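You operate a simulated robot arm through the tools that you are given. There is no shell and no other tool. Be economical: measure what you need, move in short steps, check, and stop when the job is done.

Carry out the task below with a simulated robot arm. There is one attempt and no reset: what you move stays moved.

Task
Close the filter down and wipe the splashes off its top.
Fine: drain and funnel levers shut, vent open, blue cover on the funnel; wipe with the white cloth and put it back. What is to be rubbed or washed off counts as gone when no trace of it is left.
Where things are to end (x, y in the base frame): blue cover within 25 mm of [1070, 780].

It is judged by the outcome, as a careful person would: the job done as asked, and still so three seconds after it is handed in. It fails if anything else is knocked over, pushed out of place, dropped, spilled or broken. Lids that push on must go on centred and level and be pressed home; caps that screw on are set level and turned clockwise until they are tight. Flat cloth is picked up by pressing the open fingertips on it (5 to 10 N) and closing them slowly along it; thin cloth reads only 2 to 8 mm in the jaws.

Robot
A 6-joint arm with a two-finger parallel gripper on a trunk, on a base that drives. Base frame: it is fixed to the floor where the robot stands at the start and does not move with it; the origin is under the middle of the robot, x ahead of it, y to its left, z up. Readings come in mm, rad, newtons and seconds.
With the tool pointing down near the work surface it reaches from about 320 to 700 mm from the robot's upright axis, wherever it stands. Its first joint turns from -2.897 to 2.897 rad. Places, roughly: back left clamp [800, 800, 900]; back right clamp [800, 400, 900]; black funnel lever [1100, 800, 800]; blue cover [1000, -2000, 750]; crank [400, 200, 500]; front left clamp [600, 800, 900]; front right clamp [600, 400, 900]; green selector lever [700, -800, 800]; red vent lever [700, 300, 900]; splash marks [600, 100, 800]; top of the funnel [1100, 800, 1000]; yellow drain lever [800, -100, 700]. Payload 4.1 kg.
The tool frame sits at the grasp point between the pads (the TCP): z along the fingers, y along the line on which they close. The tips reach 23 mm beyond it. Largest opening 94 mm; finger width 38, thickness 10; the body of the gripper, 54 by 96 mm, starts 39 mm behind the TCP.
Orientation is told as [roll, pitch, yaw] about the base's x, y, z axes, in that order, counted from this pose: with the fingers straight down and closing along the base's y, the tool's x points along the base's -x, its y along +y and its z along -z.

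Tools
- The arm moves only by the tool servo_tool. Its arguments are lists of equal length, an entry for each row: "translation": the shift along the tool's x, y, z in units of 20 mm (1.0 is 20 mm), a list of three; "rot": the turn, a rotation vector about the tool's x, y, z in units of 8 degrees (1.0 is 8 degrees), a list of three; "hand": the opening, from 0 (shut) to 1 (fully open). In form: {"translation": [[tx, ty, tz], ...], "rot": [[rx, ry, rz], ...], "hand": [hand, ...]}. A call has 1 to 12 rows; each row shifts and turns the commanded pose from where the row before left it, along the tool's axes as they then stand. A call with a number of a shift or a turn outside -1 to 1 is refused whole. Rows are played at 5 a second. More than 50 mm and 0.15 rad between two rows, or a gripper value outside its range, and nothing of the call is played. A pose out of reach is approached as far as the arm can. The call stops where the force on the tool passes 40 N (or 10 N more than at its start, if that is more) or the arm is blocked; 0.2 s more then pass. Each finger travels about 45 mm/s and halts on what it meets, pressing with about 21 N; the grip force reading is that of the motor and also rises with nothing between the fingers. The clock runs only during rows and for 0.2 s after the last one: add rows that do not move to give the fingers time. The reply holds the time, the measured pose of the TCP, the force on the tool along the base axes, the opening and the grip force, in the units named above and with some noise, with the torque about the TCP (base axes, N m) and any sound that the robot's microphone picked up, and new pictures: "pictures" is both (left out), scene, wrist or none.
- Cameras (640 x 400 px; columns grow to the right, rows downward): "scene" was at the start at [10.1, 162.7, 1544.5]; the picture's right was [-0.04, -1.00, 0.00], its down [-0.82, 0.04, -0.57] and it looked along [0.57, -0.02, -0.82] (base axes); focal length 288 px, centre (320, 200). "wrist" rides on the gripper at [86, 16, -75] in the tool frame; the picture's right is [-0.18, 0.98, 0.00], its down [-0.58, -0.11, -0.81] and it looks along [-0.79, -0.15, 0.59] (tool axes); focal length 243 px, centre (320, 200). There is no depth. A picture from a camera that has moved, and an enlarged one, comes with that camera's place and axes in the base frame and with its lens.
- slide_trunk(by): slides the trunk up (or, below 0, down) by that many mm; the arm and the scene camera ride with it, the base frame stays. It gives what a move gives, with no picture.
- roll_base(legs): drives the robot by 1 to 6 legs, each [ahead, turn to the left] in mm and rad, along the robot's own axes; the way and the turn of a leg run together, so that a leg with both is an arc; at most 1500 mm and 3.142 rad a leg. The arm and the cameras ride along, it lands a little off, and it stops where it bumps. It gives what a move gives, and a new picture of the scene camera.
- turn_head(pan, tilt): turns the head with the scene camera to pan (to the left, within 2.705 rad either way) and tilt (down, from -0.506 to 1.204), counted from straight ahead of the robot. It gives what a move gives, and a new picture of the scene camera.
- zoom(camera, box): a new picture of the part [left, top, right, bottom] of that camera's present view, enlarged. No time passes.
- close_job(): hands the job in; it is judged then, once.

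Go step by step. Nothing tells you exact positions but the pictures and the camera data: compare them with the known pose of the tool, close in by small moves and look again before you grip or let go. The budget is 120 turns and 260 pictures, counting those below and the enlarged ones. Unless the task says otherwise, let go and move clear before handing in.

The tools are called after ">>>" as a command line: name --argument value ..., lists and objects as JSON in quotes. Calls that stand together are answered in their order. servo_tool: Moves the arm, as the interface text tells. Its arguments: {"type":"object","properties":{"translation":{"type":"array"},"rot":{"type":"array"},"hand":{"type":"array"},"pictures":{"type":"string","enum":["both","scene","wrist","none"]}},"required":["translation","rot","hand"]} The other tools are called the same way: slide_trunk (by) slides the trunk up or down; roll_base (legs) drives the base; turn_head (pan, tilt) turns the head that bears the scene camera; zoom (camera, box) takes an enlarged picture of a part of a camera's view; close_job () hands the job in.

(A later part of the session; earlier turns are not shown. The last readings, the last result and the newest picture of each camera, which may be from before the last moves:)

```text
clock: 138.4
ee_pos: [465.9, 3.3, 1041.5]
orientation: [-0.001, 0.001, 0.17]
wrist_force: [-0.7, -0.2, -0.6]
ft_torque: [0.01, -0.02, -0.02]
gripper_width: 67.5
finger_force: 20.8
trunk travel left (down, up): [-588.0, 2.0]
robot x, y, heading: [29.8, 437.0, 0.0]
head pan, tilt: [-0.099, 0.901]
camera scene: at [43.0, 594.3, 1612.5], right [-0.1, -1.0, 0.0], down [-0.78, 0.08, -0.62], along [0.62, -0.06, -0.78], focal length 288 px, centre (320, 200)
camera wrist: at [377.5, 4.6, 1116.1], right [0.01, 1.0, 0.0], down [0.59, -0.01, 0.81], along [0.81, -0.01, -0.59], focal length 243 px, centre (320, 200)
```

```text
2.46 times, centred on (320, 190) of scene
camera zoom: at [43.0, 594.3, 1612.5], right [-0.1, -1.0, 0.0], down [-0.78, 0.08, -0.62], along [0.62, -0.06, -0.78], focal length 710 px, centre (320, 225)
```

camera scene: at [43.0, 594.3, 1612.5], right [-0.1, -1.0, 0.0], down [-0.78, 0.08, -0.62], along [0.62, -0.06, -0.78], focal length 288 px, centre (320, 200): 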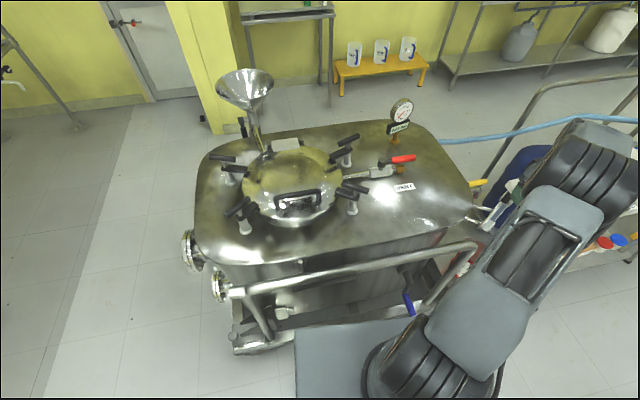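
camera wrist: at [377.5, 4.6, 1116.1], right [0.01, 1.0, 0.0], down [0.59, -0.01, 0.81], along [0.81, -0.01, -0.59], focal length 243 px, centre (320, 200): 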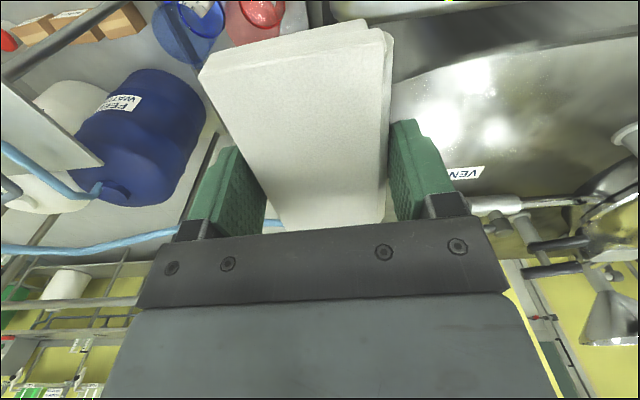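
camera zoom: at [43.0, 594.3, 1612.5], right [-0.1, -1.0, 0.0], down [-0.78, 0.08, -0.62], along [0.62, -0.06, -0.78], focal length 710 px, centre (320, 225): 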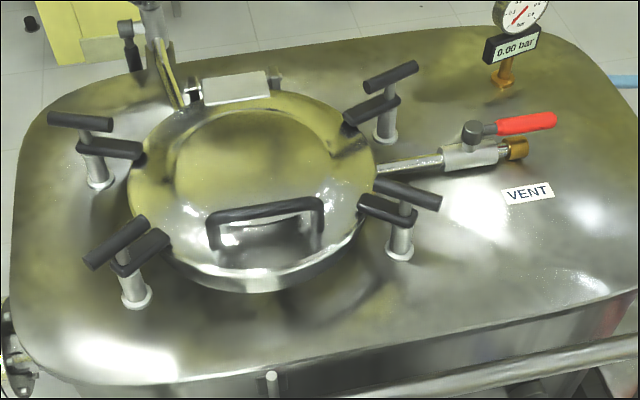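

No trace is left. Now I bring the arm to point to the right of the robot, and drive round to the left side to put the cloth back.

>>> servo_tool --translation '[[0.985, 0, -0.15], [0.985, 0, -0.15], [0.985, 0, -0.15], [0.985, 0, -0.15], [0.985, 0, -0.15], [0.985, 0, -0.15], [0.985, 0, -0.15], [0.985, 0, -0.15], [0.985, 0, -0.15], [0.985, 0, -0.15], [0.985, 0, -0.15]]' --rot '[[0, 0, 0], [0, 0, 0], [0, 0, 0], [0, 0, 0], [0, 0, 0], [0, 0, 0], [0, 0, 0], [0, 0, 0], [0, 0, 0], [0, 0, 0], [0, 0, 0]]' --hand '[0.4, 0.4, 0.4, 0.4, 0.4, 0.4, 0.4, 0.4, 0.4, 0.4, 0.4]' --pictures "none"

>>> servo_tool --translation '[[0.985, 0, 0], [0.985, 0, 0], [0.985, 0, 0], [0.985, 0, 0], [0.985, 0, 0], [0.985, 0, 0], [0.985, 0, 0], [0.985, 0, 0], [0.985, 0, 0], [0.985, 0, 0], [0.985, 0, 0]]' --rot '[[0, 0, 0], [0, 0, 0], [0, 0, 0], [0, 0, 0], [0, 0, 0], [0, 0, 0], [0, 0, 0], [0, 0, 0], [0, 0, 0], [0, 0, 0], [0, 0, 0]]' --hand '[0.4, 0.4, 0.4, 0.4, 0.4, 0.4, 0.4, 0.4, 0.4, 0.4, 0.4]' --pictures "none"

>>> roll_base --legs '[[-150, 0], [0, 1.571], [968, 0], [0, -1.571], [756, 0]]'

>>> turn_head --pan -1.4 --tilt 0.9

```text
clock: 140.8
ee_pos: [252.0, -32.8, 1074.9]
orientation: [0.001, 0.001, 0.172]
wrist_force: [-0.2, -0.8, -1.1]
ft_torque: [-0.01, 0.0, -0.03]
gripper_width: 67.3
finger_force: 21.2
trunk travel left (down, up): [-588.0, 2.0]
robot x, y, heading: [30.8, 437.1, 0.004]
head pan, tilt: [-0.099, 0.901]
```

```text
clock: 143.2
ee_pos: [38.9, -70.7, 1074.6]
orientation: [0.002, 0.001, 0.172]
wrist_force: [-0.8, 0.6, -1.0]
ft_torque: [0.02, -0.04, -0.03]
gripper_width: 67.1
finger_force: 20.4
trunk travel left (down, up): [-588.0, 2.0]
robot x, y, heading: [30.6, 438.3, 0.003]
head pan, tilt: [-0.099, 0.901]
```

```text
clock: 160.6
ee_pos: [642.0, 904.1, 1074.5]
orientation: [0.0, -0.001, 0.176]
wrist_force: [-0.8, 0.5, 0.1]
ft_torque: [0.02, -0.02, 0.0]
gripper_width: 67.4
finger_force: 21.4
trunk travel left (down, up): [-588.0, 2.0]
robot x, y, heading: [633.2, 1410.9, 0.009]
head pan, tilt: [-0.099, 0.901]
camera scene: at [644.2, 1569.3, 1612.5], right [-0.09, -1.0, 0.0], down [-0.78, 0.07, -0.62], along [0.62, -0.06, -0.78], focal length 288 px, centre (320, 200)
```

scene: 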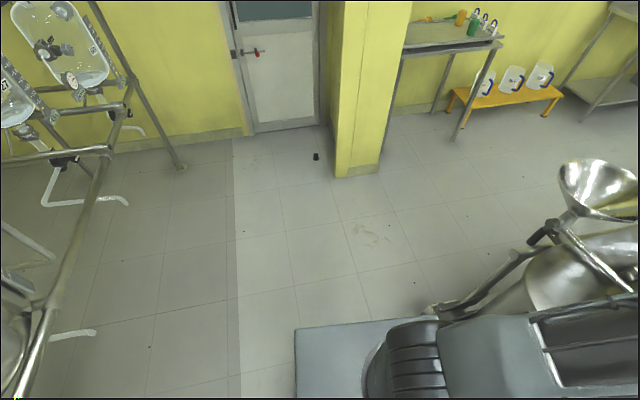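

```text
clock: 162.0
ee_pos: [643.1, 903.6, 1073.4]
orientation: [0.001, -0.002, 0.176]
wrist_force: [-0.8, -0.6, -0.6]
ft_torque: [0.01, -0.01, -0.01]
gripper_width: 67.6
finger_force: 20.9
trunk travel left (down, up): [-588.0, 2.0]
robot x, y, heading: [630.1, 1414.4, 0.009]
head pan, tilt: [-1.4, 0.901]
camera scene: at [582.2, 1501.9, 1612.4], right [-0.98, -0.18, 0.0], down [-0.14, 0.77, -0.62], along [0.11, -0.61, -0.78], focal length 288 px, centre (320, 200)
```

scene: 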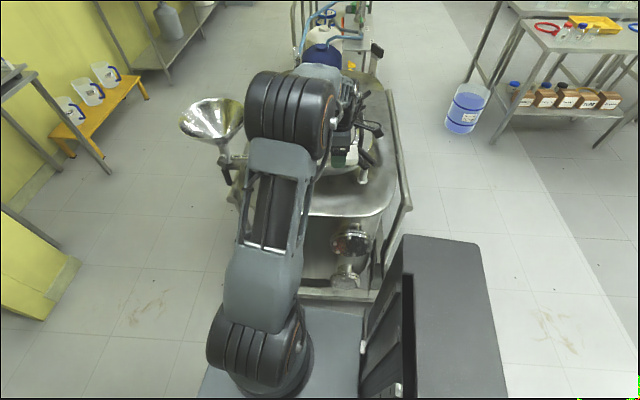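

Standing as before. I align with the cloth's old spot and lower it.

>>> servo_tool --translation '[[-0.09, -0.63, 0], [0, 0, 1], [0, 0, 1], [0, 0, 1], [0, 0, 1], [0, 0, 1], [0, 0, 1], [0, 0, 1], [0, 0, 1], [0, 0, 1], [0, 0, 0.8], [0, 0, 0]]' --rot '[[0, 0, 0], [0, 0, 0], [0, 0, 0], [0, 0, 0], [0, 0, 0], [0, 0, 0], [0, 0, 0], [0, 0, 0], [0, 0, 0], [0, 0, 0], [0, 0, 0], [0, 0, 0]]' --hand '[0.4, 0.4, 0.4, 0.4, 0.4, 0.4, 0.4, 0.4, 0.4, 0.4, 0.4, 0.4]' --pictures "none"

>>> servo_tool --translation '[[0, 0, 0.2], [0, 0, 0.1], [0, 0, 0]]' --rot '[[0, 0, 0], [0, 0, 0], [0, 0, 0]]' --hand '[0.4, 0.4, 0.4]' --pictures "scene"

```text
clock: 164.6
ee_pos: [647.0, 892.6, 878.8]
orientation: [0.0, -0.001, 0.177]
wrist_force: [0.0, 0.7, -1.0]
ft_torque: [0.03, -0.01, -0.02]
gripper_width: 67.3
finger_force: 20.6
trunk travel left (down, up): [-588.0, 2.0]
robot x, y, heading: [629.6, 1412.8, 0.015]
head pan, tilt: [-1.4, 0.901]
```

```text
clock: 165.4
ee_pos: [645.7, 892.5, 871.9]
orientation: [0.001, 0.0, 0.176]
wrist_force: [0.4, 0.0, -0.7]
ft_torque: [-0.01, -0.03, -0.01]
gripper_width: 67.5
finger_force: 21.2
trunk travel left (down, up): [-588.0, 2.0]
robot x, y, heading: [628.5, 1412.2, 0.01]
head pan, tilt: [-1.4, 0.901]
camera scene: at [582.2, 1501.8, 1612.4], right [-0.98, -0.18, 0.0], down [-0.14, 0.77, -0.62], along [0.11, -0.61, -0.78], focal length 288 px, centre (320, 200)
```

scene: 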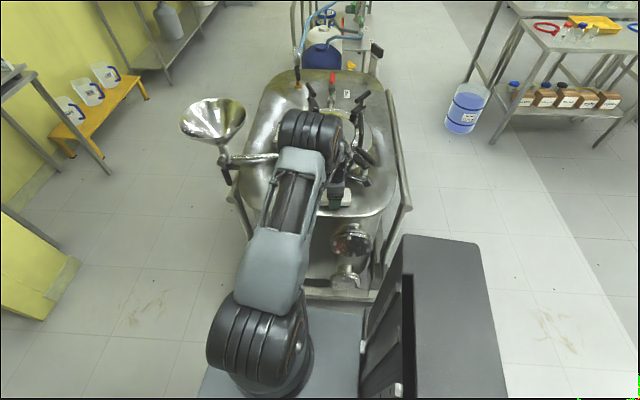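

Another 2.5 mm to seat it, then release slowly and rise.

>>> servo_tool --translation '[[0, 0, 0.13], [0, 0, 0], [0, 0, 0], [0, 0, 0], [0, 0, 0], [0, 0, 0], [0, 0, -0.5], [0, 0, -1], [0, 0, -1], [0, 0, -1], [0, 0, -1]]' --rot '[[0, 0, 0], [0, 0, 0], [0, 0, 0], [0, 0, 0], [0, 0, 0], [0, 0, 0], [0, 0, 0], [0, 0, 0], [0, 0, 0], [0, 0, 0], [0, 0, 0]]' --hand '[0.4, 0.75, 0.85, 1, 1, 1, 1, 1, 1, 1, 1]' --pictures "none"

>>> servo_tool --translation '[[0, 0, -1], [0, 0, -1], [0, 0, -1], [0, 0, -1], [0, 0, -1], [0, 0, -1]]' --rot '[[0, 0, 0], [0, 0, 0], [0, 0, 0], [0, 0, 0], [0, 0, 0], [0, 0, 0]]' --hand '[1, 1, 1, 1, 1, 1]' --pictures "both"

>>> zoom --camera "scene" --box '[280, 140, 400, 215]'

>>> zoom --camera "scene" --box '[170, 90, 260, 200]'

```text
clock: 167.8
ee_pos: [646.3, 891.6, 960.5]
orientation: [-0.002, 0.0, 0.178]
wrist_force: [0.1, 0.2, 0.8]
ft_torque: [0.01, 0.01, -0.02]
gripper_width: 94.2
finger_force: 0.1
trunk travel left (down, up): [-588.0, 2.0]
robot x, y, heading: [633.8, 1414.4, 0.005]
head pan, tilt: [-1.4, 0.901]
```

```text
clock: 169.2
ee_pos: [646.7, 892.0, 1079.2]
orientation: [0.0, 0.0, 0.176]
wrist_force: [0.0, -0.5, 0.4]
ft_torque: [0.01, -0.02, 0.01]
gripper_width: 94.0
finger_force: 0.1
trunk travel left (down, up): [-588.0, 2.0]
robot x, y, heading: [633.6, 1412.3, 0.009]
head pan, tilt: [-1.4, 0.901]
camera scene: at [582.2, 1502.1, 1612.4], right [-0.98, -0.18, 0.0], down [-0.14, 0.77, -0.62], along [0.11, -0.61, -0.78], focal length 288 px, centre (320, 200)
camera wrist: at [558.0, 892.8, 1153.8], right [0.01, 1.0, 0.0], down [0.59, -0.01, 0.81], along [0.81, -0.01, -0.59], focal length 243 px, centre (320, 200)
```

scene: 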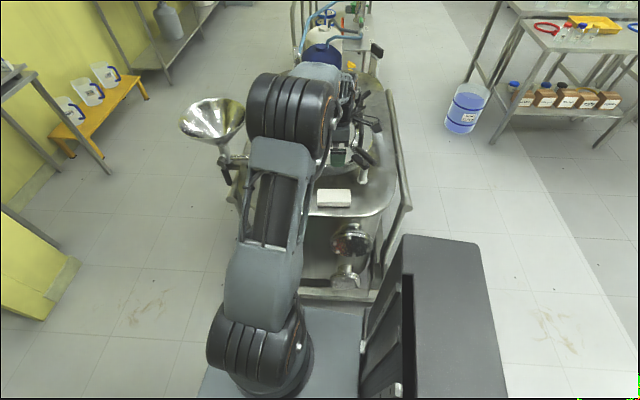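
wrist: 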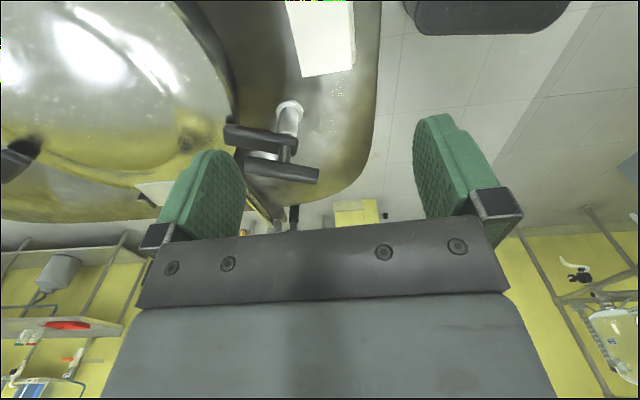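

```text
5.33 times, centred on (340, 178) of scene
camera zoom: at [582.2, 1502.1, 1612.4], right [-0.98, -0.18, 0.0], down [-0.14, 0.77, -0.62], along [0.11, -0.61, -0.78], focal length 1537 px, centre (213, 320)
```

zoom: 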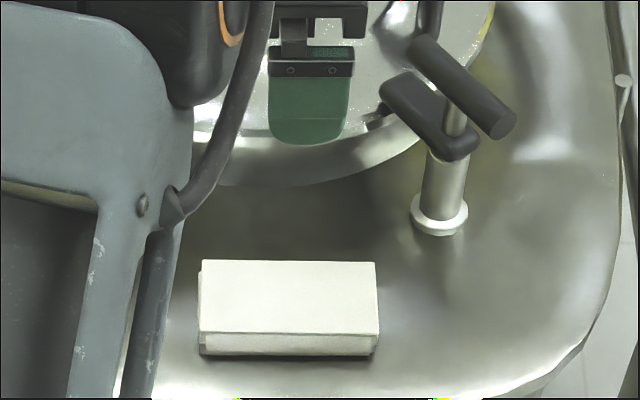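

```text
3.64 times, centred on (215, 145) of scene
camera zoom: at [582.2, 1502.1, 1612.4], right [-0.98, -0.18, 0.0], down [-0.14, 0.77, -0.62], along [0.11, -0.61, -0.78], focal length 1048 px, centre (702, 400)
```

zoom: 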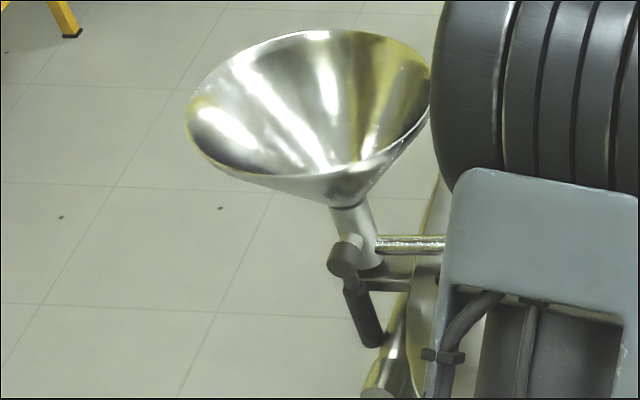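

The cloth is back in place. The funnel lever hangs along its vertical stem (open), pivot near [1066, 820, 885], lever down to z ≈ 765. I turn the tool for a sideways approach and roll forward alongside to x ≈ 950.

>>> servo_tool --translation '[[-0.17, 0.98, 0], [-0.17, 0.98, 0], [-0.17, 0.98, 0], [-0.17, 0.98, 0], [-0.17, 0.98, 0], [0, 0, 0], [0, 0, 0], [0, 0, 0], [0, 0, 0], [0, 0, 0], [0, 0, 0], [0, 0, 0]]' --rot '[[0, 0, 0], [0, 0, 0], [0, 0, 0], [0, 0, 0], [0, 0, 0], [0, 0, 1], [0, 0, 1], [0, 0, 1], [0, 0, 1], [0, 0, 1], [0, 0, 1], [0, 0, 1]]' --hand '[1, 1, 1, 1, 1, 1, 1, 1, 1, 1, 1, 1]' --pictures "none"

>>> servo_tool --translation '[[0, 0, 0], [0, 0, 0], [0, 0, 0], [0, 0, 0], [0, 0, 0], [0, 0, 0]]' --rot '[[0, 0, 1], [0, 0, 1], [0, 0, 1], [0, 0, 1], [0, 0, 1], [0, 0, 0.6]]' --hand '[1, 1, 1, 1, 1, 1]' --pictures "none"

>>> roll_base --legs '[[315, 0]]'

>>> zoom --camera "wrist" --box '[0, 0, 640, 400]'

```text
clock: 171.8
ee_pos: [645.4, 992.1, 1078.8]
orientation: [0.002, 0.0, -0.802]
wrist_force: [0.2, 0.2, 0.8]
ft_torque: [0.03, -0.02, -0.04]
gripper_width: 94.0
finger_force: 0.1
trunk travel left (down, up): [-588.0, 2.0]
robot x, y, heading: [631.3, 1410.6, 0.013]
head pan, tilt: [-1.4, 0.901]
```

```text
clock: 173.2
ee_pos: [646.3, 991.1, 1080.2]
orientation: [-0.001, 0.0, -1.583]
wrist_force: [-0.3, 1.0, -0.3]
ft_torque: [0.04, 0.02, 0.0]
gripper_width: 94.0
finger_force: 0.0
trunk travel left (down, up): [-588.0, 2.0]
robot x, y, heading: [630.4, 1412.9, 0.008]
head pan, tilt: [-1.4, 0.901]
```

```text
clock: 175.3
ee_pos: [959.2, 994.1, 1078.8]
orientation: [-0.001, 0.0, -1.582]
wrist_force: [1.1, 1.0, 0.4]
ft_torque: [-0.03, 0.02, 0.03]
gripper_width: 93.8
finger_force: 0.0
trunk travel left (down, up): [-588.0, 2.0]
robot x, y, heading: [945.8, 1413.2, 0.008]
head pan, tilt: [-1.4, 0.901]
camera scene: at [895.9, 1504.5, 1612.5], right [-0.98, -0.18, 0.0], down [-0.14, 0.77, -0.62], along [0.11, -0.61, -0.78], focal length 288 px, centre (320, 200)
```

scene: 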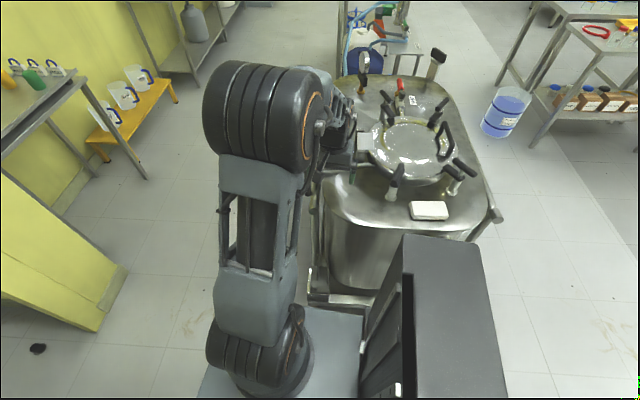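

```text
1.00 times, centred on (320, 200) of wrist
camera zoom: at [975.5, 1080.7, 1153.6], right [0.98, -0.2, 0.0], down [-0.12, -0.58, 0.81], along [-0.16, -0.79, -0.59], focal length 243 px, centre (320, 200)
```

zoom: 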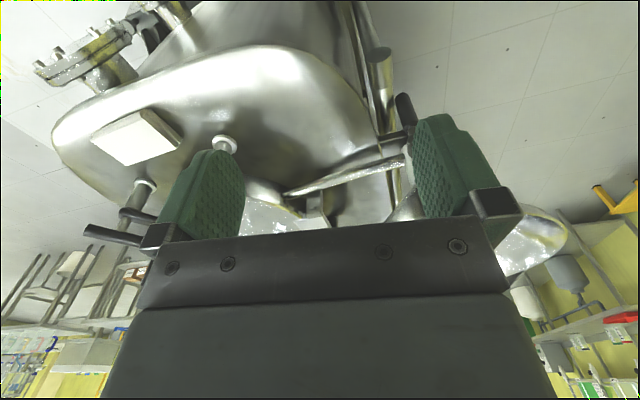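

Lever tip confirmed at about [1070, 822, 762]. I swing the tool to point 60° toward −y, over x = 1068 and outside the tank.

>>> servo_tool --translation '[[0, 0.68, 0], [0, 0.68, 0], [0, 0.68, 0], [0, 0.68, 0], [0, 0.68, 0], [0, 0.68, 0], [0, 0.68, 0], [0, 0.68, 0], [0, 0, 0]]' --rot '[[0, -0.94, 0], [0, -0.94, 0], [0, -0.94, 0], [0, -0.94, 0], [0, -0.94, 0], [0, -0.94, 0], [0, -0.94, 0], [0, -0.94, 0], [0, 0, 0]]' --hand '[0.65, 0.65, 0.65, 0.65, 0.65, 0.65, 0.65, 0.65, 0.65]' --pictures "none"

>>> servo_tool --translation '[[0.92, 0, 0.9], [0.92, 0, 0.9], [0.92, 0, 0.9], [0.92, 0, 0.9], [0.92, 0, 0.9], [0.92, 0, 0.9], [0.92, 0, 0.9], [0, 0, 0]]' --rot '[[0, 0, 0], [0, 0, 0], [0, 0, 0], [0, 0, 0], [0, 0, 0], [0, 0, 0], [0, 0, 0], [0, 0, 0]]' --hand '[0.65, 0.65, 0.65, 0.65, 0.65, 0.65, 0.65, 0.65]' --pictures "both"

```text
clock: 177.3
ee_pos: [1058.9, 992.7, 1079.1]
orientation: [-0.004, -1.051, -1.581]
wrist_force: [0.1, 0.1, 0.5]
ft_torque: [0.01, -0.03, -0.04]
gripper_width: 61.1
finger_force: 0.1
out of reach, approached as far as the arm can: row 5, 6, 7
trunk travel left (down, up): [-588.0, 2.0]
robot x, y, heading: [943.3, 1413.4, 0.01]
head pan, tilt: [-1.4, 0.901]
```

```text
clock: 179.1
ee_pos: [1058.9, 947.2, 904.6]
orientation: [0.0, -1.051, -1.583]
wrist_force: [0.0, 0.0, 1.2]
ft_torque: [0.02, 0.01, -0.02]
gripper_width: 61.1
finger_force: 0.2
trunk travel left (down, up): [-588.0, 2.0]
robot x, y, heading: [943.7, 1412.4, 0.016]
head pan, tilt: [-1.4, 0.901]
camera scene: at [895.3, 1504.4, 1612.4], right [-0.98, -0.18, 0.0], down [-0.14, 0.77, -0.62], along [0.11, -0.61, -0.78], focal length 288 px, centre (320, 200)
camera wrist: at [1075.9, 1055.1, 866.5], right [0.98, -0.1, 0.16], down [-0.1, 0.41, 0.91], along [-0.16, -0.91, 0.39], focal length 243 px, centre (320, 200)
```

scene: 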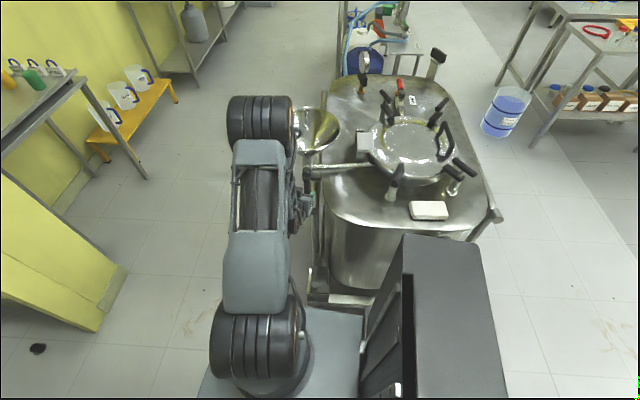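
wrist: 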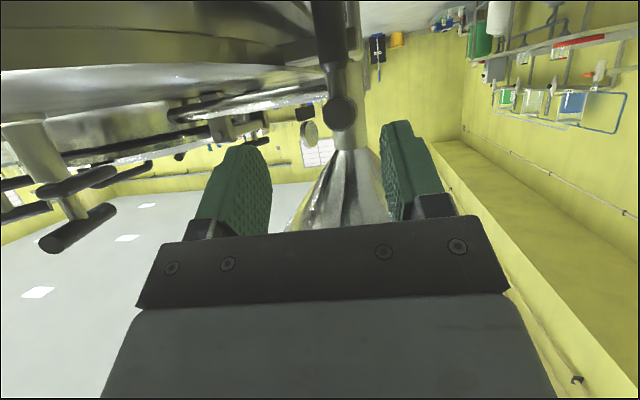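

The geometry looks clear: elbow stays above and outside the funnel rim. I move the open fingers in to straddle the lever at z ≈ 800.

>>> servo_tool --translation '[[0.196, 0.05, 0.972], [0.196, 0.05, 0.972], [0.196, 0.05, 0.972], [0.196, 0.05, 0.972], [0.196, 0.05, 0.972], [0, 0, 0]]' --rot '[[0, 0, 0], [0, 0, 0], [0, 0, 0], [0, 0, 0], [0, 0, 0], [0, 0, 0]]' --hand '[0.65, 0.65, 0.65, 0.65, 0.65, 0.65]' --pictures "both"

>>> zoom --camera "scene" --box '[220, 60, 380, 260]'

```text
clock: 180.5
ee_pos: [1063.6, 872.4, 839.7]
orientation: [0.001, -1.05, -1.583]
wrist_force: [0.9, 0.2, -0.2]
ft_torque: [0.01, 0.03, 0.04]
gripper_width: 61.1
finger_force: 0.0
trunk travel left (down, up): [-588.0, 2.0]
robot x, y, heading: [944.8, 1416.9, 0.007]
head pan, tilt: [-1.4, 0.901]
camera scene: at [895.2, 1504.4, 1612.5], right [-0.98, -0.18, 0.0], down [-0.14, 0.77, -0.62], along [0.11, -0.61, -0.78], focal length 288 px, centre (320, 200)
camera wrist: at [1079.8, 980.2, 801.1], right [0.98, -0.1, 0.16], down [-0.1, 0.41, 0.91], along [-0.16, -0.91, 0.39], focal length 243 px, centre (320, 200)
```

scene: 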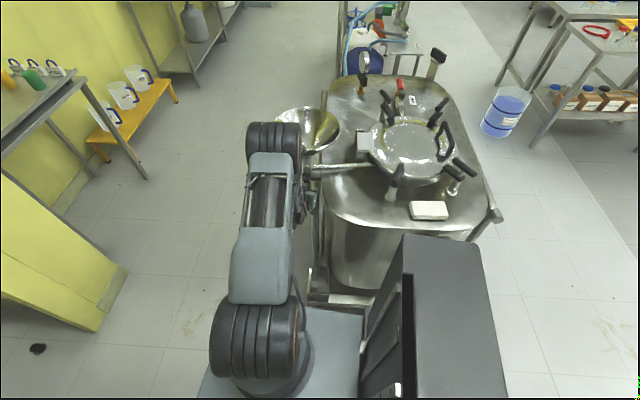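
wrist: 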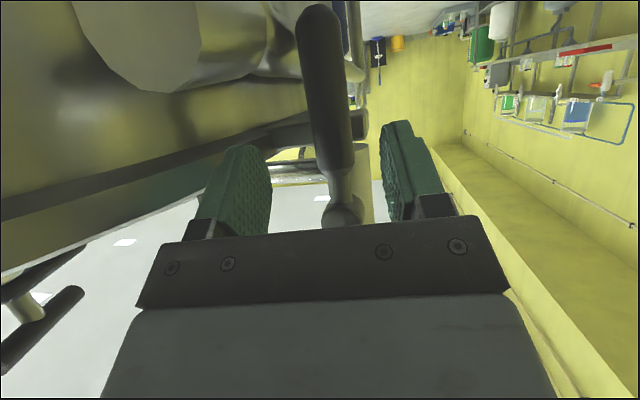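

```text
2.00 times, centred on (300, 160) of scene
camera zoom: at [895.2, 1504.4, 1612.5], right [-0.98, -0.18, 0.0], down [-0.14, 0.77, -0.62], along [0.11, -0.61, -0.78], focal length 576 px, centre (360, 280)
```

zoom: 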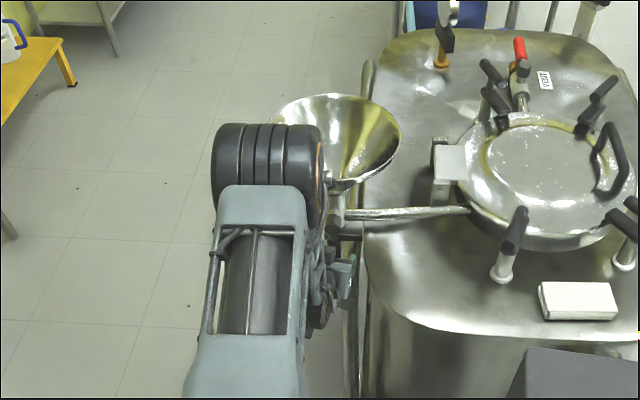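

The elbow comes close to the funnel rim (rim z ≈ 1040), so I don't push on from here. I back the tool off and shift the base about 90 mm away from the tank so the elbow stays clear.

>>> servo_tool --translation '[[-0.2, 0, -0.97], [-0.2, 0, -0.97], [-0.2, 0, -0.97], [-0.2, 0, -0.97], [0, 0, 0]]' --rot '[[0, 0, 0], [0, 0, 0], [0, 0, 0], [0, 0, 0], [0, 0, 0]]' --hand '[0.65, 0.65, 0.65, 0.65, 0.65]' --pictures "none"

>>> roll_base --legs '[[200, 0.48], [200, -0.48], [-360, 0]]'

```text
clock: 181.7
ee_pos: [1063.8, 932.1, 892.5]
orientation: [-0.001, -1.051, -1.583]
wrist_force: [-0.5, 0.4, 0.0]
ft_torque: [0.04, -0.01, -0.01]
gripper_width: 61.1
finger_force: 0.1
trunk travel left (down, up): [-588.0, 2.0]
robot x, y, heading: [942.4, 1415.3, 0.008]
head pan, tilt: [-1.4, 0.901]
```

```text
clock: 186.8
ee_pos: [1086.5, 1026.9, 891.8]
orientation: [0.0, -1.048, -1.577]
wrist_force: [-0.9, 0.8, 0.3]
ft_torque: [0.01, 0.0, 0.0]
gripper_width: 61.1
finger_force: 0.0
trunk travel left (down, up): [-588.0, 2.0]
robot x, y, heading: [966.7, 1509.7, 0.015]
head pan, tilt: [-1.4, 0.901]
camera scene: at [915.0, 1598.5, 1612.4], right [-0.98, -0.18, 0.0], down [-0.14, 0.77, -0.62], along [0.11, -0.61, -0.78], focal length 288 px, centre (320, 200)
```

scene: 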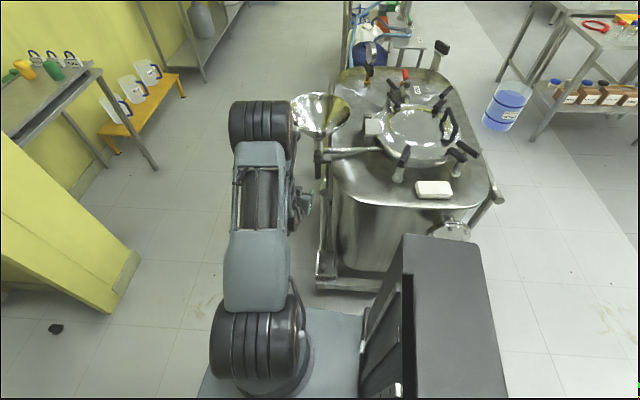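

Now with 95 mm more room, I move the straddling fingers onto the lever.

>>> servo_tool --translation '[[-0.083, -0.081, 0.91], [-0.083, -0.081, 0.91], [-0.083, -0.081, 0.91], [-0.083, -0.081, 0.91], [-0.083, -0.081, 0.91], [-0.083, -0.081, 0.91], [-0.083, -0.081, 0.91], [-0.083, -0.081, 0.91], [-0.083, -0.081, 0.91], [0, 0, 0]]' --rot '[[0, 0, 0], [0, 0, 0], [0, 0, 0], [0, 0, 0], [0, 0, 0], [0, 0, 0], [0, 0, 0], [0, 0, 0], [0, 0, 0], [0, 0, 0]]' --hand '[0.65, 0.65, 0.65, 0.65, 0.65, 0.65, 0.65, 0.65, 0.65, 0.65]' --pictures "both"

```text
clock: 189.0
ee_pos: [1070.9, 877.0, 824.1]
orientation: [0.002, -1.05, -1.577]
wrist_force: [-0.6, -0.3, 0.0]
ft_torque: [0.02, 0.03, -0.02]
gripper_width: 61.1
finger_force: 0.0
trunk travel left (down, up): [-588.0, 2.0]
robot x, y, heading: [964.6, 1506.8, 0.012]
head pan, tilt: [-1.4, 0.901]
camera scene: at [915.4, 1598.4, 1612.5], right [-0.98, -0.18, 0.0], down [-0.14, 0.77, -0.62], along [0.11, -0.61, -0.78], focal length 288 px, centre (320, 200)
camera wrist: at [1088.0, 984.9, 786.1], right [0.98, -0.1, 0.16], down [-0.11, 0.41, 0.91], along [-0.16, -0.91, 0.39], focal length 243 px, centre (320, 200)
```

scene: 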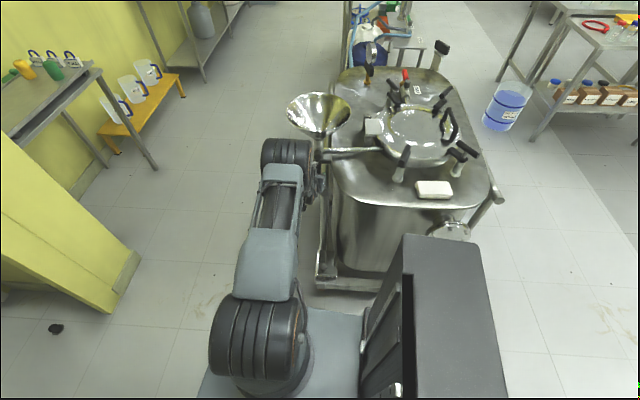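
wrist: 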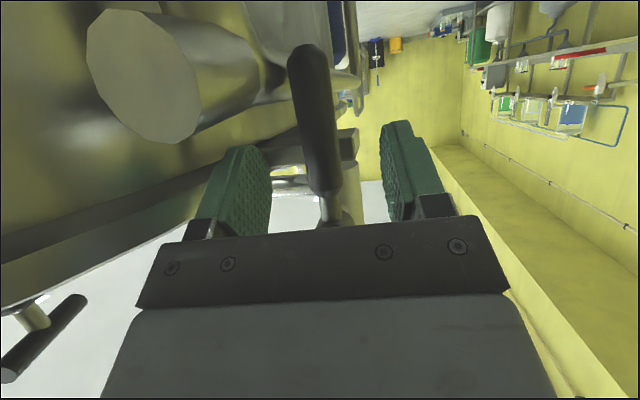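

Lever is centred between the fingers; final 50 mm in.

>>> servo_tool --translation '[[-0.06, -0.07, 0.91], [-0.06, -0.07, 0.91], [-0.06, -0.07, 0.91], [0, 0, 0]]' --rot '[[0, 0, 0], [0, 0, 0], [0, 0, 0], [0, 0, 0]]' --hand '[0.65, 0.65, 0.65, 0.65]' --pictures "both"

```text
clock: 189.6
ee_pos: [1070.5, 857.6, 812.8]
orientation: [0.003, -1.049, -1.582]
wrist_force: [-1.1, 56.0, 40.5]
ft_torque: [1.14, 1.45, -2.01]
gripper_width: 62.0
finger_force: 0.8
trunk travel left (down, up): [-588.0, 2.0]
robot x, y, heading: [968.0, 1510.8, 0.013]
head pan, tilt: [-1.4, 0.901]
stopped in row 3: the force on the tool passed its limit (the readings are from after the stop); the commanded pose is now the measured one
camera scene: at [914.4, 1610.9, 1612.7], right [-0.98, -0.18, 0.0], down [-0.14, 0.77, -0.63], along [0.11, -0.62, -0.78], focal length 288 px, centre (320, 200)
camera wrist: at [1086.7, 964.0, 775.1], right [0.98, -0.1, 0.16], down [-0.11, 0.41, 0.91], along [-0.16, -0.91, 0.39], focal length 243 px, centre (320, 200)
```

scene: 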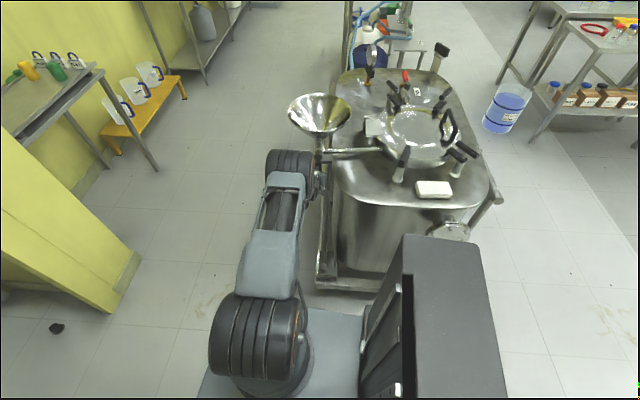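
wrist: 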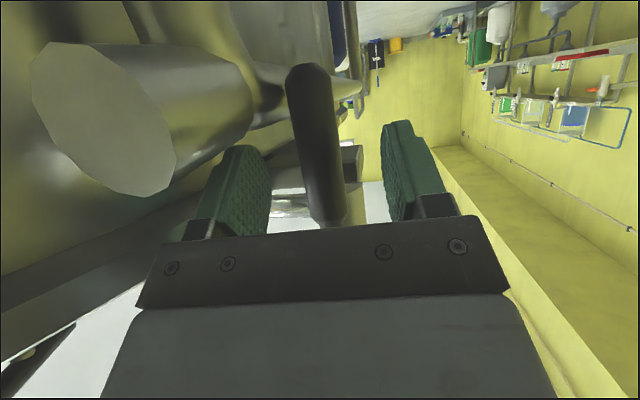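

The left fingertip touched the bracket behind (56 N); the lever is already between the fingers. I back off 8 mm and try pushing the lever toward +x.

>>> servo_tool --translation '[[0, 0, -0.4], [0, 0.5, 0], [0, 0.5, 0], [0, 0.5, 0], [0, 0, 0]]' --rot '[[0, 0, 0], [0, 0, 0], [0, 0, 0], [0, 0, 0], [0, 0, 0]]' --hand '[0.65, 0.65, 0.65, 0.65, 0.65]' --pictures "wrist"

```text
clock: 190.8
ee_pos: [1100.2, 856.6, 809.9]
orientation: [0.002, -1.042, -1.58]
wrist_force: [-0.7, -0.7, 0.7]
ft_torque: [-0.04, -0.04, -0.01]
gripper_width: 61.1
finger_force: 0.0
trunk travel left (down, up): [-588.0, 2.0]
robot x, y, heading: [962.3, 1506.5, 0.012]
head pan, tilt: [-1.4, 0.901]
camera wrist: at [1116.8, 964.4, 772.7], right [0.98, -0.1, 0.16], down [-0.11, 0.4, 0.91], along [-0.16, -0.91, 0.38], focal length 243 px, centre (320, 200)
```

wrist: 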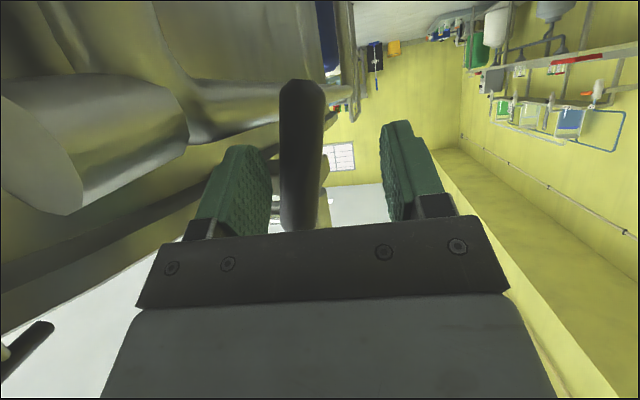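

The lever turns freely toward +x. I back out, close the fingers, re-enter on its −x side and follow the arc up to horizontal.

>>> servo_tool --translation '[[0, 0, -1], [0, 0, -1], [0, 0, -0.5], [0, -0.85, 0], [0, -0.85, 0], [0, -0.85, 0], [0, 0, 1], [0, 0, 1], [0, 0, 0.5], [0, 0, 0]]' --rot '[[0, 0, 0], [0, 0, 0], [0, 0, 0], [0, 0, 0], [0, 0, 0], [0, 0, 0], [0, 0, 0], [0, 0, 0], [0, 0, 0], [0, 0, 0]]' --hand '[0.65, 0.65, 0.65, 0, 0, 0, 0, 0, 0, 0]' --pictures "wrist"

```text
clock: 192.6
ee_pos: [1055.4, 875.5, 820.5]
orientation: [-0.002, -1.041, -1.566]
wrist_force: [6.9, -0.3, 0.4]
ft_torque: [0.04, 0.16, -0.26]
gripper_width: 0.0
finger_force: 21.0
trunk travel left (down, up): [-588.0, 2.0]
robot x, y, heading: [966.1, 1508.2, 0.015]
head pan, tilt: [-1.4, 0.901]
stopped in row 8: the force on the tool passed its limit (the readings are from after the stop); the commanded pose is now the measured one
camera wrist: at [1070.5, 983.8, 783.5], right [0.98, -0.09, 0.16], down [-0.11, 0.4, 0.91], along [-0.14, -0.91, 0.38], focal length 243 px, centre (320, 200)
```

wrist: 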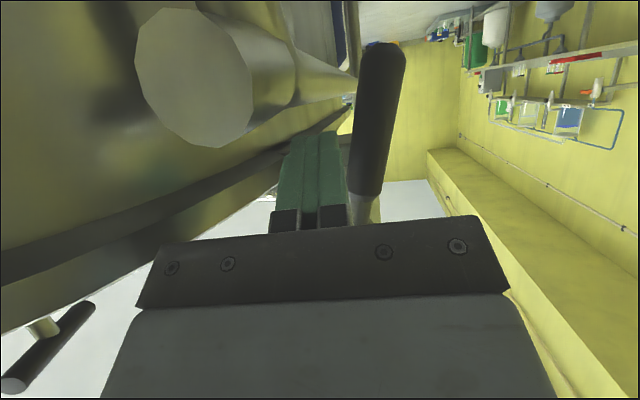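

The gripper body brushed the tank rim, so I shift +x, go a little deeper and push along the arc.

>>> servo_tool --translation '[[0, 0.35, 0], [0, 0, 0.4], [0, 0, 0.4], [-0.07, 0.6, -0.04], [-0.07, 0.6, -0.04], [-0.07, 0.6, -0.04], [-0.32, 0.5, -0.18], [-0.32, 0.5, -0.18], [0, 0, 0]]' --rot '[[0, 0, 0], [0, 0, 0], [0, 0, 0], [0, 0, 0], [0, 0, 0], [0, 0, 0], [0, 0, 0], [0, 0, 0], [0, 0, 0]]' --hand '[0, 0, 0, 0, 0, 0, 0, 0, 0]' --pictures "wrist"

```text
clock: 194.6
ee_pos: [1117.1, 861.7, 832.5]
orientation: [-0.002, -1.04, -1.568]
wrist_force: [-0.5, 0.8, -0.3]
ft_torque: [-0.01, 0.0, -0.04]
gripper_width: 0.0
finger_force: 20.9
trunk travel left (down, up): [-588.0, 2.0]
robot x, y, heading: [968.9, 1507.1, 0.017]
head pan, tilt: [-1.4, 0.901]
camera wrist: at [1132.5, 969.6, 795.6], right [0.98, -0.09, 0.16], down [-0.11, 0.4, 0.91], along [-0.15, -0.91, 0.38], focal length 243 px, centre (320, 200)
```

wrist: 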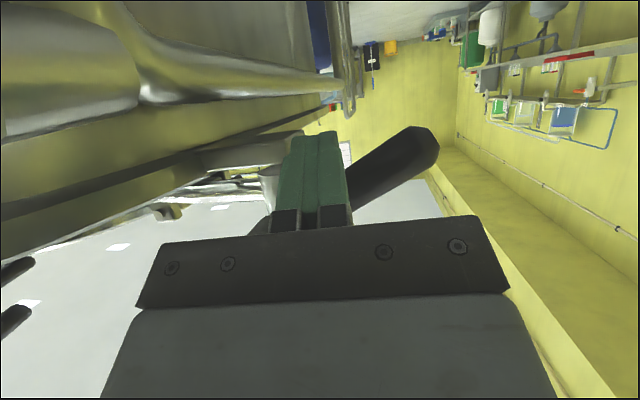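

The lever is at about 60°. Continue upward to horizontal.

>>> servo_tool --translation '[[-0.26, 0.25, -0.15], [-0.26, 0.25, -0.15], [-0.217, 0.1, -0.125], [-0.217, 0.1, -0.125], [-0.217, 0.1, -0.125], [-0.217, 0.1, -0.125], [0, 0, 0]]' --rot '[[0, 0, 0], [0, 0, 0], [0, 0, 0], [0, 0, 0], [0, 0, 0], [0, 0, 0], [0, 0, 0]]' --hand '[0, 0, 0, 0, 0, 0, 0]' --pictures "wrist"

```text
clock: 196.2
ee_pos: [1135.6, 860.7, 865.5]
orientation: [0.0, -1.041, -1.567]
wrist_force: [0.2, -0.7, -0.9]
ft_torque: [0.0, 0.0, -0.01]
gripper_width: 0.0
finger_force: 21.0
trunk travel left (down, up): [-588.0, 2.0]
robot x, y, heading: [965.7, 1509.3, 0.014]
head pan, tilt: [-1.4, 0.901]
camera wrist: at [1150.8, 969.1, 827.5], right [0.98, -0.09, 0.16], down [-0.11, 0.4, 0.91], along [-0.15, -0.91, 0.39], focal length 243 px, centre (320, 200)
```

wrist: 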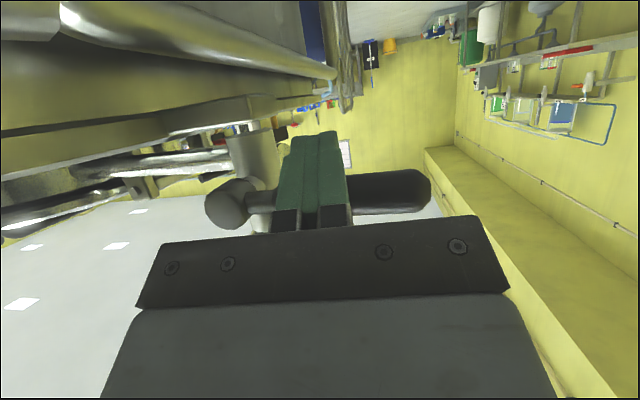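

The lever is nearly horizontal; press a little further to the stop.

>>> servo_tool --translation '[[-0.1, 0, -0.06], [-0.1, 0, -0.06], [-0.1, 0, -0.06], [-0.1, 0, -0.06], [0, 0, 0]]' --rot '[[0, 0, 0], [0, 0, 0], [0, 0, 0], [0, 0, 0], [0, 0, 0]]' --hand '[0, 0, 0, 0, 0]' --pictures "wrist"

```text
clock: 197.4
ee_pos: [1134.7, 861.8, 866.8]
orientation: [-0.004, -1.027, -1.566]
wrist_force: [-1.1, 4.6, -31.6]
ft_torque: [0.69, -0.03, 0.07]
gripper_width: 0.1
finger_force: 21.0
trunk travel left (down, up): [-588.0, 2.0]
robot x, y, heading: [965.2, 1506.4, 0.014]
head pan, tilt: [-1.4, 0.901]
camera wrist: at [1150.5, 971.5, 831.6], right [0.98, -0.09, 0.16], down [-0.11, 0.39, 0.91], along [-0.15, -0.92, 0.37], focal length 243 px, centre (320, 200)
```

wrist: 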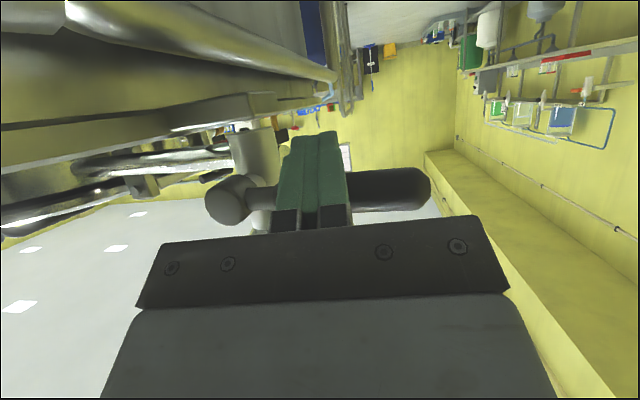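

Stop reached at horizontal with 32 N: funnel valve shut. I drop off the lever, pull out in +y, and straighten the tool.

>>> servo_tool --translation '[[0.35, 0, 0.2], [0.35, 0, 0.2], [0.5, 0, -0.866], [0.5, 0, -0.866], [0.5, 0, -0.866], [0.5, 0, -0.866], [0.5, 0, -0.866], [-0.8, 0, -0.5], [-0.8, 0, -0.5], [-0.8, 0, -0.5], [-0.8, 0, -0.5], [-0.8, 0, -0.5]]' --rot '[[0, 0, 0], [0, 0, 0], [0, 0, 0], [0, 0, 0], [0, 0, 0], [0, 0, 0], [0, 0, 0], [0, 0, 0], [0, 0, 0], [0, 0, 0], [0, 0, 0], [0, 0, 0]]' --hand '[0, 0, 0, 0, 0, 0, 0, 0, 0, 0, 0, 0]' --pictures "none"

>>> servo_tool --translation '[[0, 0, 0], [0, 0, 0], [0, 0, 0], [0, 0, 0], [0, 0, 0], [0, 0, 0], [0, 0, 0], [0, 0, 0]]' --rot '[[0, 0.94, 0], [0, 0.94, 0], [0, 0.94, 0], [0, 0.94, 0], [0, 0.94, 0], [0, 0.94, 0], [0, 0.94, 0], [0, 0.94, 0]]' --hand '[0, 0, 0, 0, 0, 0, 0, 0]' --pictures "scene"

>>> zoom --camera "scene" --box '[270, 70, 390, 200]'

```text
clock: 200.0
ee_pos: [1135.2, 964.2, 953.5]
orientation: [0.001, -1.04, -1.57]
wrist_force: [0.2, -0.5, 0.7]
ft_torque: [0.0, 0.03, -0.02]
gripper_width: 0.0
finger_force: 21.3
trunk travel left (down, up): [-588.0, 2.0]
robot x, y, heading: [964.0, 1505.4, 0.019]
head pan, tilt: [-1.4, 0.901]
```

```text
clock: 201.8
ee_pos: [1135.1, 991.2, 932.7]
orientation: [-0.098, -0.19, -1.584]
wrist_force: [0.3, -0.1, 0.5]
ft_torque: [0.0, -0.01, 0.01]
gripper_width: 0.1
finger_force: 21.2
out of reach, approached as far as the arm can: row 4, 5, 7, 8
trunk travel left (down, up): [-588.0, 2.0]
robot x, y, heading: [966.2, 1506.6, 0.014]
head pan, tilt: [-1.4, 0.901]
camera scene: at [916.0, 1598.3, 1612.5], right [-0.98, -0.19, 0.0], down [-0.15, 0.77, -0.62], along [0.12, -0.61, -0.78], focal length 288 px, centre (320, 200)
```

scene: 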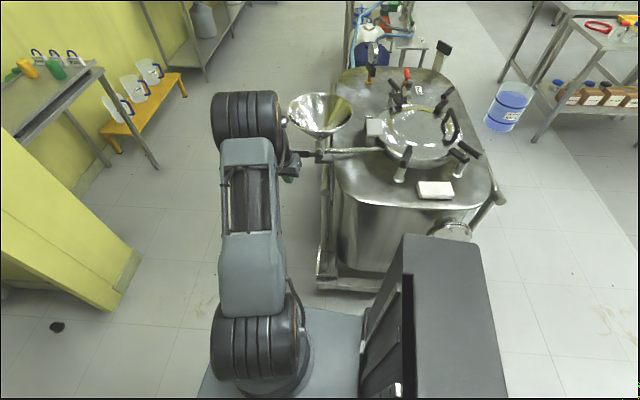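

```text
3.08 times, centred on (330, 135) of scene
camera zoom: at [916.0, 1598.3, 1612.5], right [-0.98, -0.19, 0.0], down [-0.15, 0.77, -0.62], along [0.12, -0.61, -0.78], focal length 887 px, centre (289, 400)
```

zoom: 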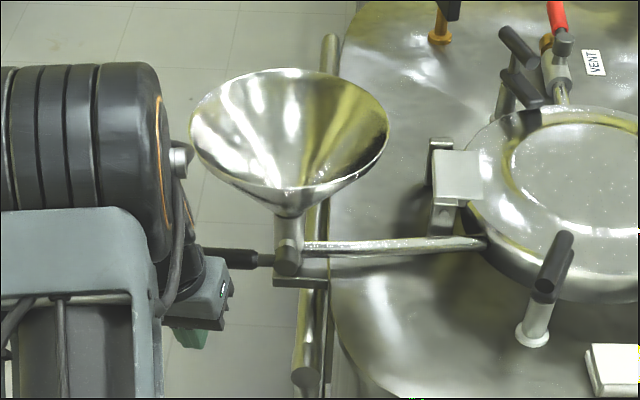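

The funnel lever is horizontal now. I raise and retract the arm before driving to the drain side.

>>> servo_tool --translation '[[0.5, -0.3, -0.8], [0.5, -0.3, -0.8], [0.5, -0.3, -0.8], [0.5, -0.3, -0.8], [0.5, -0.3, -0.8], [0, -0.3, -0.5], [0, -0.3, 0], [0, -0.3, 0]]' --rot '[[0, 0, 0], [0, 0, 0], [0, 0, 0], [0, 0, 0], [0, 0, 0], [0, 0.4, 0], [0, 0.5, 0], [0, 0.4, 0]]' --hand '[0, 0, 0, 0, 0, 0, 0, 0]' --pictures "none"

```text
clock: 203.6
ee_pos: [1093.7, 1079.4, 988.7]
orientation: [-0.168, -0.055, -1.601]
wrist_force: [-0.4, 0.3, -0.1]
ft_torque: [-0.01, 0.02, 0.0]
gripper_width: 0.0
finger_force: 20.9
out of reach, approached as far as the arm can: row 6, 7, 8
trunk travel left (down, up): [-588.0, 2.0]
robot x, y, heading: [965.6, 1510.3, 0.012]
head pan, tilt: [-1.4, 0.901]
```

I bring the tool toward the earlier comfortable pose in front of the robot's right side.

>>> servo_tool --translation '[[0, -1, -0.9], [0, -1, -0.9], [0, -1, -0.9], [0, -1, -0.9], [0, -1, -0.9], [0, 0, 0], [0, 0, 0]]' --rot '[[0, 0, 0], [0, 0, 0], [0, 0, 0], [0, 0, 0], [0, 0, 0], [0.6, 0.2, 0], [0.6, 0.2, 0]]' --hand '[0.3, 0.3, 0.3, 0.3, 0.3, 0.3, 0.3]' --pictures "none"

```text
clock: 205.2
ee_pos: [1004.7, 1111.1, 1049.8]
orientation: [-0.314, 0.013, -1.617]
wrist_force: [1.0, -0.1, 0.2]
ft_torque: [-0.02, 0.03, 0.03]
gripper_width: 28.2
finger_force: 0.1
out of reach, approached as far as the arm can: row 1, 2, 3, 4, 5
trunk travel left (down, up): [-588.0, 2.0]
robot x, y, heading: [967.0, 1509.8, 0.017]
head pan, tilt: [-1.4, 0.901]
```

>>> servo_tool --translation '[[-0.5, 0, -0.5], [-0.5, 0, -0.5], [-0.5, 0, -0.5], [-0.5, 0, 0], [-0.5, 0, 0]]' --rot '[[-0.75, 0, 0], [-0.75, 0, 0], [-0.75, 0, 0], [0, -0.1, 0], [0, 0, 0]]' --hand '[0.3, 0.3, 0.3, 0.3, 0.3]' --pictures "none"

```text
clock: 206.4
ee_pos: [1005.7, 1081.2, 1059.6]
orientation: [-0.216, -0.003, -1.61]
wrist_force: [0.8, -0.2, -0.2]
ft_torque: [0.01, 0.0, 0.01]
gripper_width: 28.4
finger_force: 0.0
out of reach, approached as far as the arm can: row 2, 3
trunk travel left (down, up): [-588.0, 2.0]
robot x, y, heading: [965.7, 1511.7, 0.012]
head pan, tilt: [-1.4, 0.901]
```

>>> servo_tool --translation '[[-0.5, 0, 0], [-0.5, 0, 0], [0, 0, 0], [0, 0, 0]]' --rot '[[-0.4, 0, 0], [-0.4, 0, 0], [-0.4, 0, 0], [-0.4, 0, 0]]' --hand '[0.3, 0.3, 0.3, 0.3]' --pictures "none"

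>>> roll_base --legs '[[-1150, 0], [0, -1.583], [1480, 0], [0, 1.571]]'

>>> turn_head --pan -0.3 --tilt 0.75

```text
clock: 207.4
ee_pos: [1003.9, 1077.9, 1049.1]
orientation: [-0.208, -0.018, -1.61]
wrist_force: [0.5, 0.4, 0.0]
ft_torque: [0.01, -0.01, 0.04]
gripper_width: 28.3
finger_force: 0.1
out of reach, approached as far as the arm can: row 1, 2, 3, 4
trunk travel left (down, up): [-588.0, 2.0]
robot x, y, heading: [962.9, 1506.9, 0.019]
head pan, tilt: [-1.4, 0.901]
```

```text
clock: 228.0
ee_pos: [-185.7, -416.6, 1048.7]
orientation: [-0.205, -0.018, -1.624]
wrist_force: [-0.4, 0.0, 1.0]
ft_torque: [0.01, 0.01, -0.01]
gripper_width: 28.1
finger_force: 0.0
trunk travel left (down, up): [-588.0, 2.0]
robot x, y, heading: [-219.0, 12.5, -0.006]
head pan, tilt: [-1.4, 0.901]
camera scene: at [-266.4, 106.8, 1612.4], right [-0.99, -0.17, 0.0], down [-0.13, 0.77, -0.62], along [0.11, -0.61, -0.78], focal length 288 px, centre (320, 200)
```

scene: 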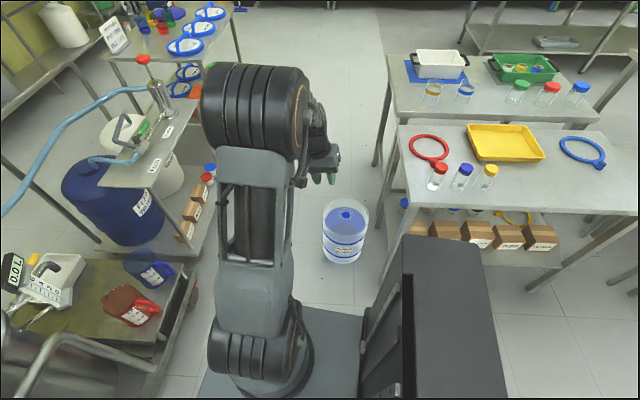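

```text
clock: 229.3
ee_pos: [-186.6, -415.9, 1048.7]
orientation: [-0.207, -0.016, -1.624]
wrist_force: [1.2, -0.6, 0.2]
ft_torque: [0.01, -0.02, 0.01]
gripper_width: 28.1
finger_force: 0.1
trunk travel left (down, up): [-588.0, 2.0]
robot x, y, heading: [-214.5, 14.0, -0.0]
head pan, tilt: [-0.3, 0.75]
camera scene: at [-200.2, 156.6, 1624.3], right [-0.3, -0.96, 0.0], down [-0.65, 0.2, -0.73], along [0.7, -0.22, -0.68], focal length 288 px, centre (320, 200)
```

scene: 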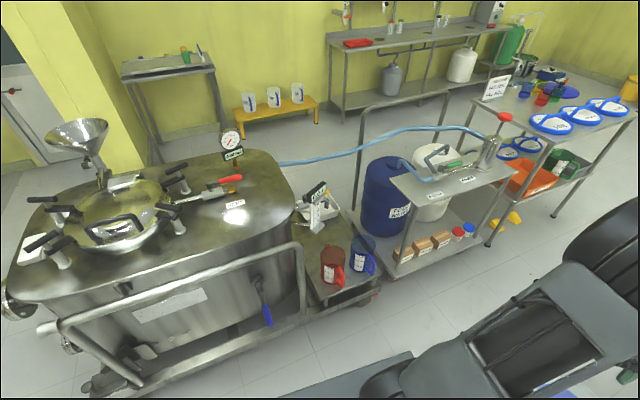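

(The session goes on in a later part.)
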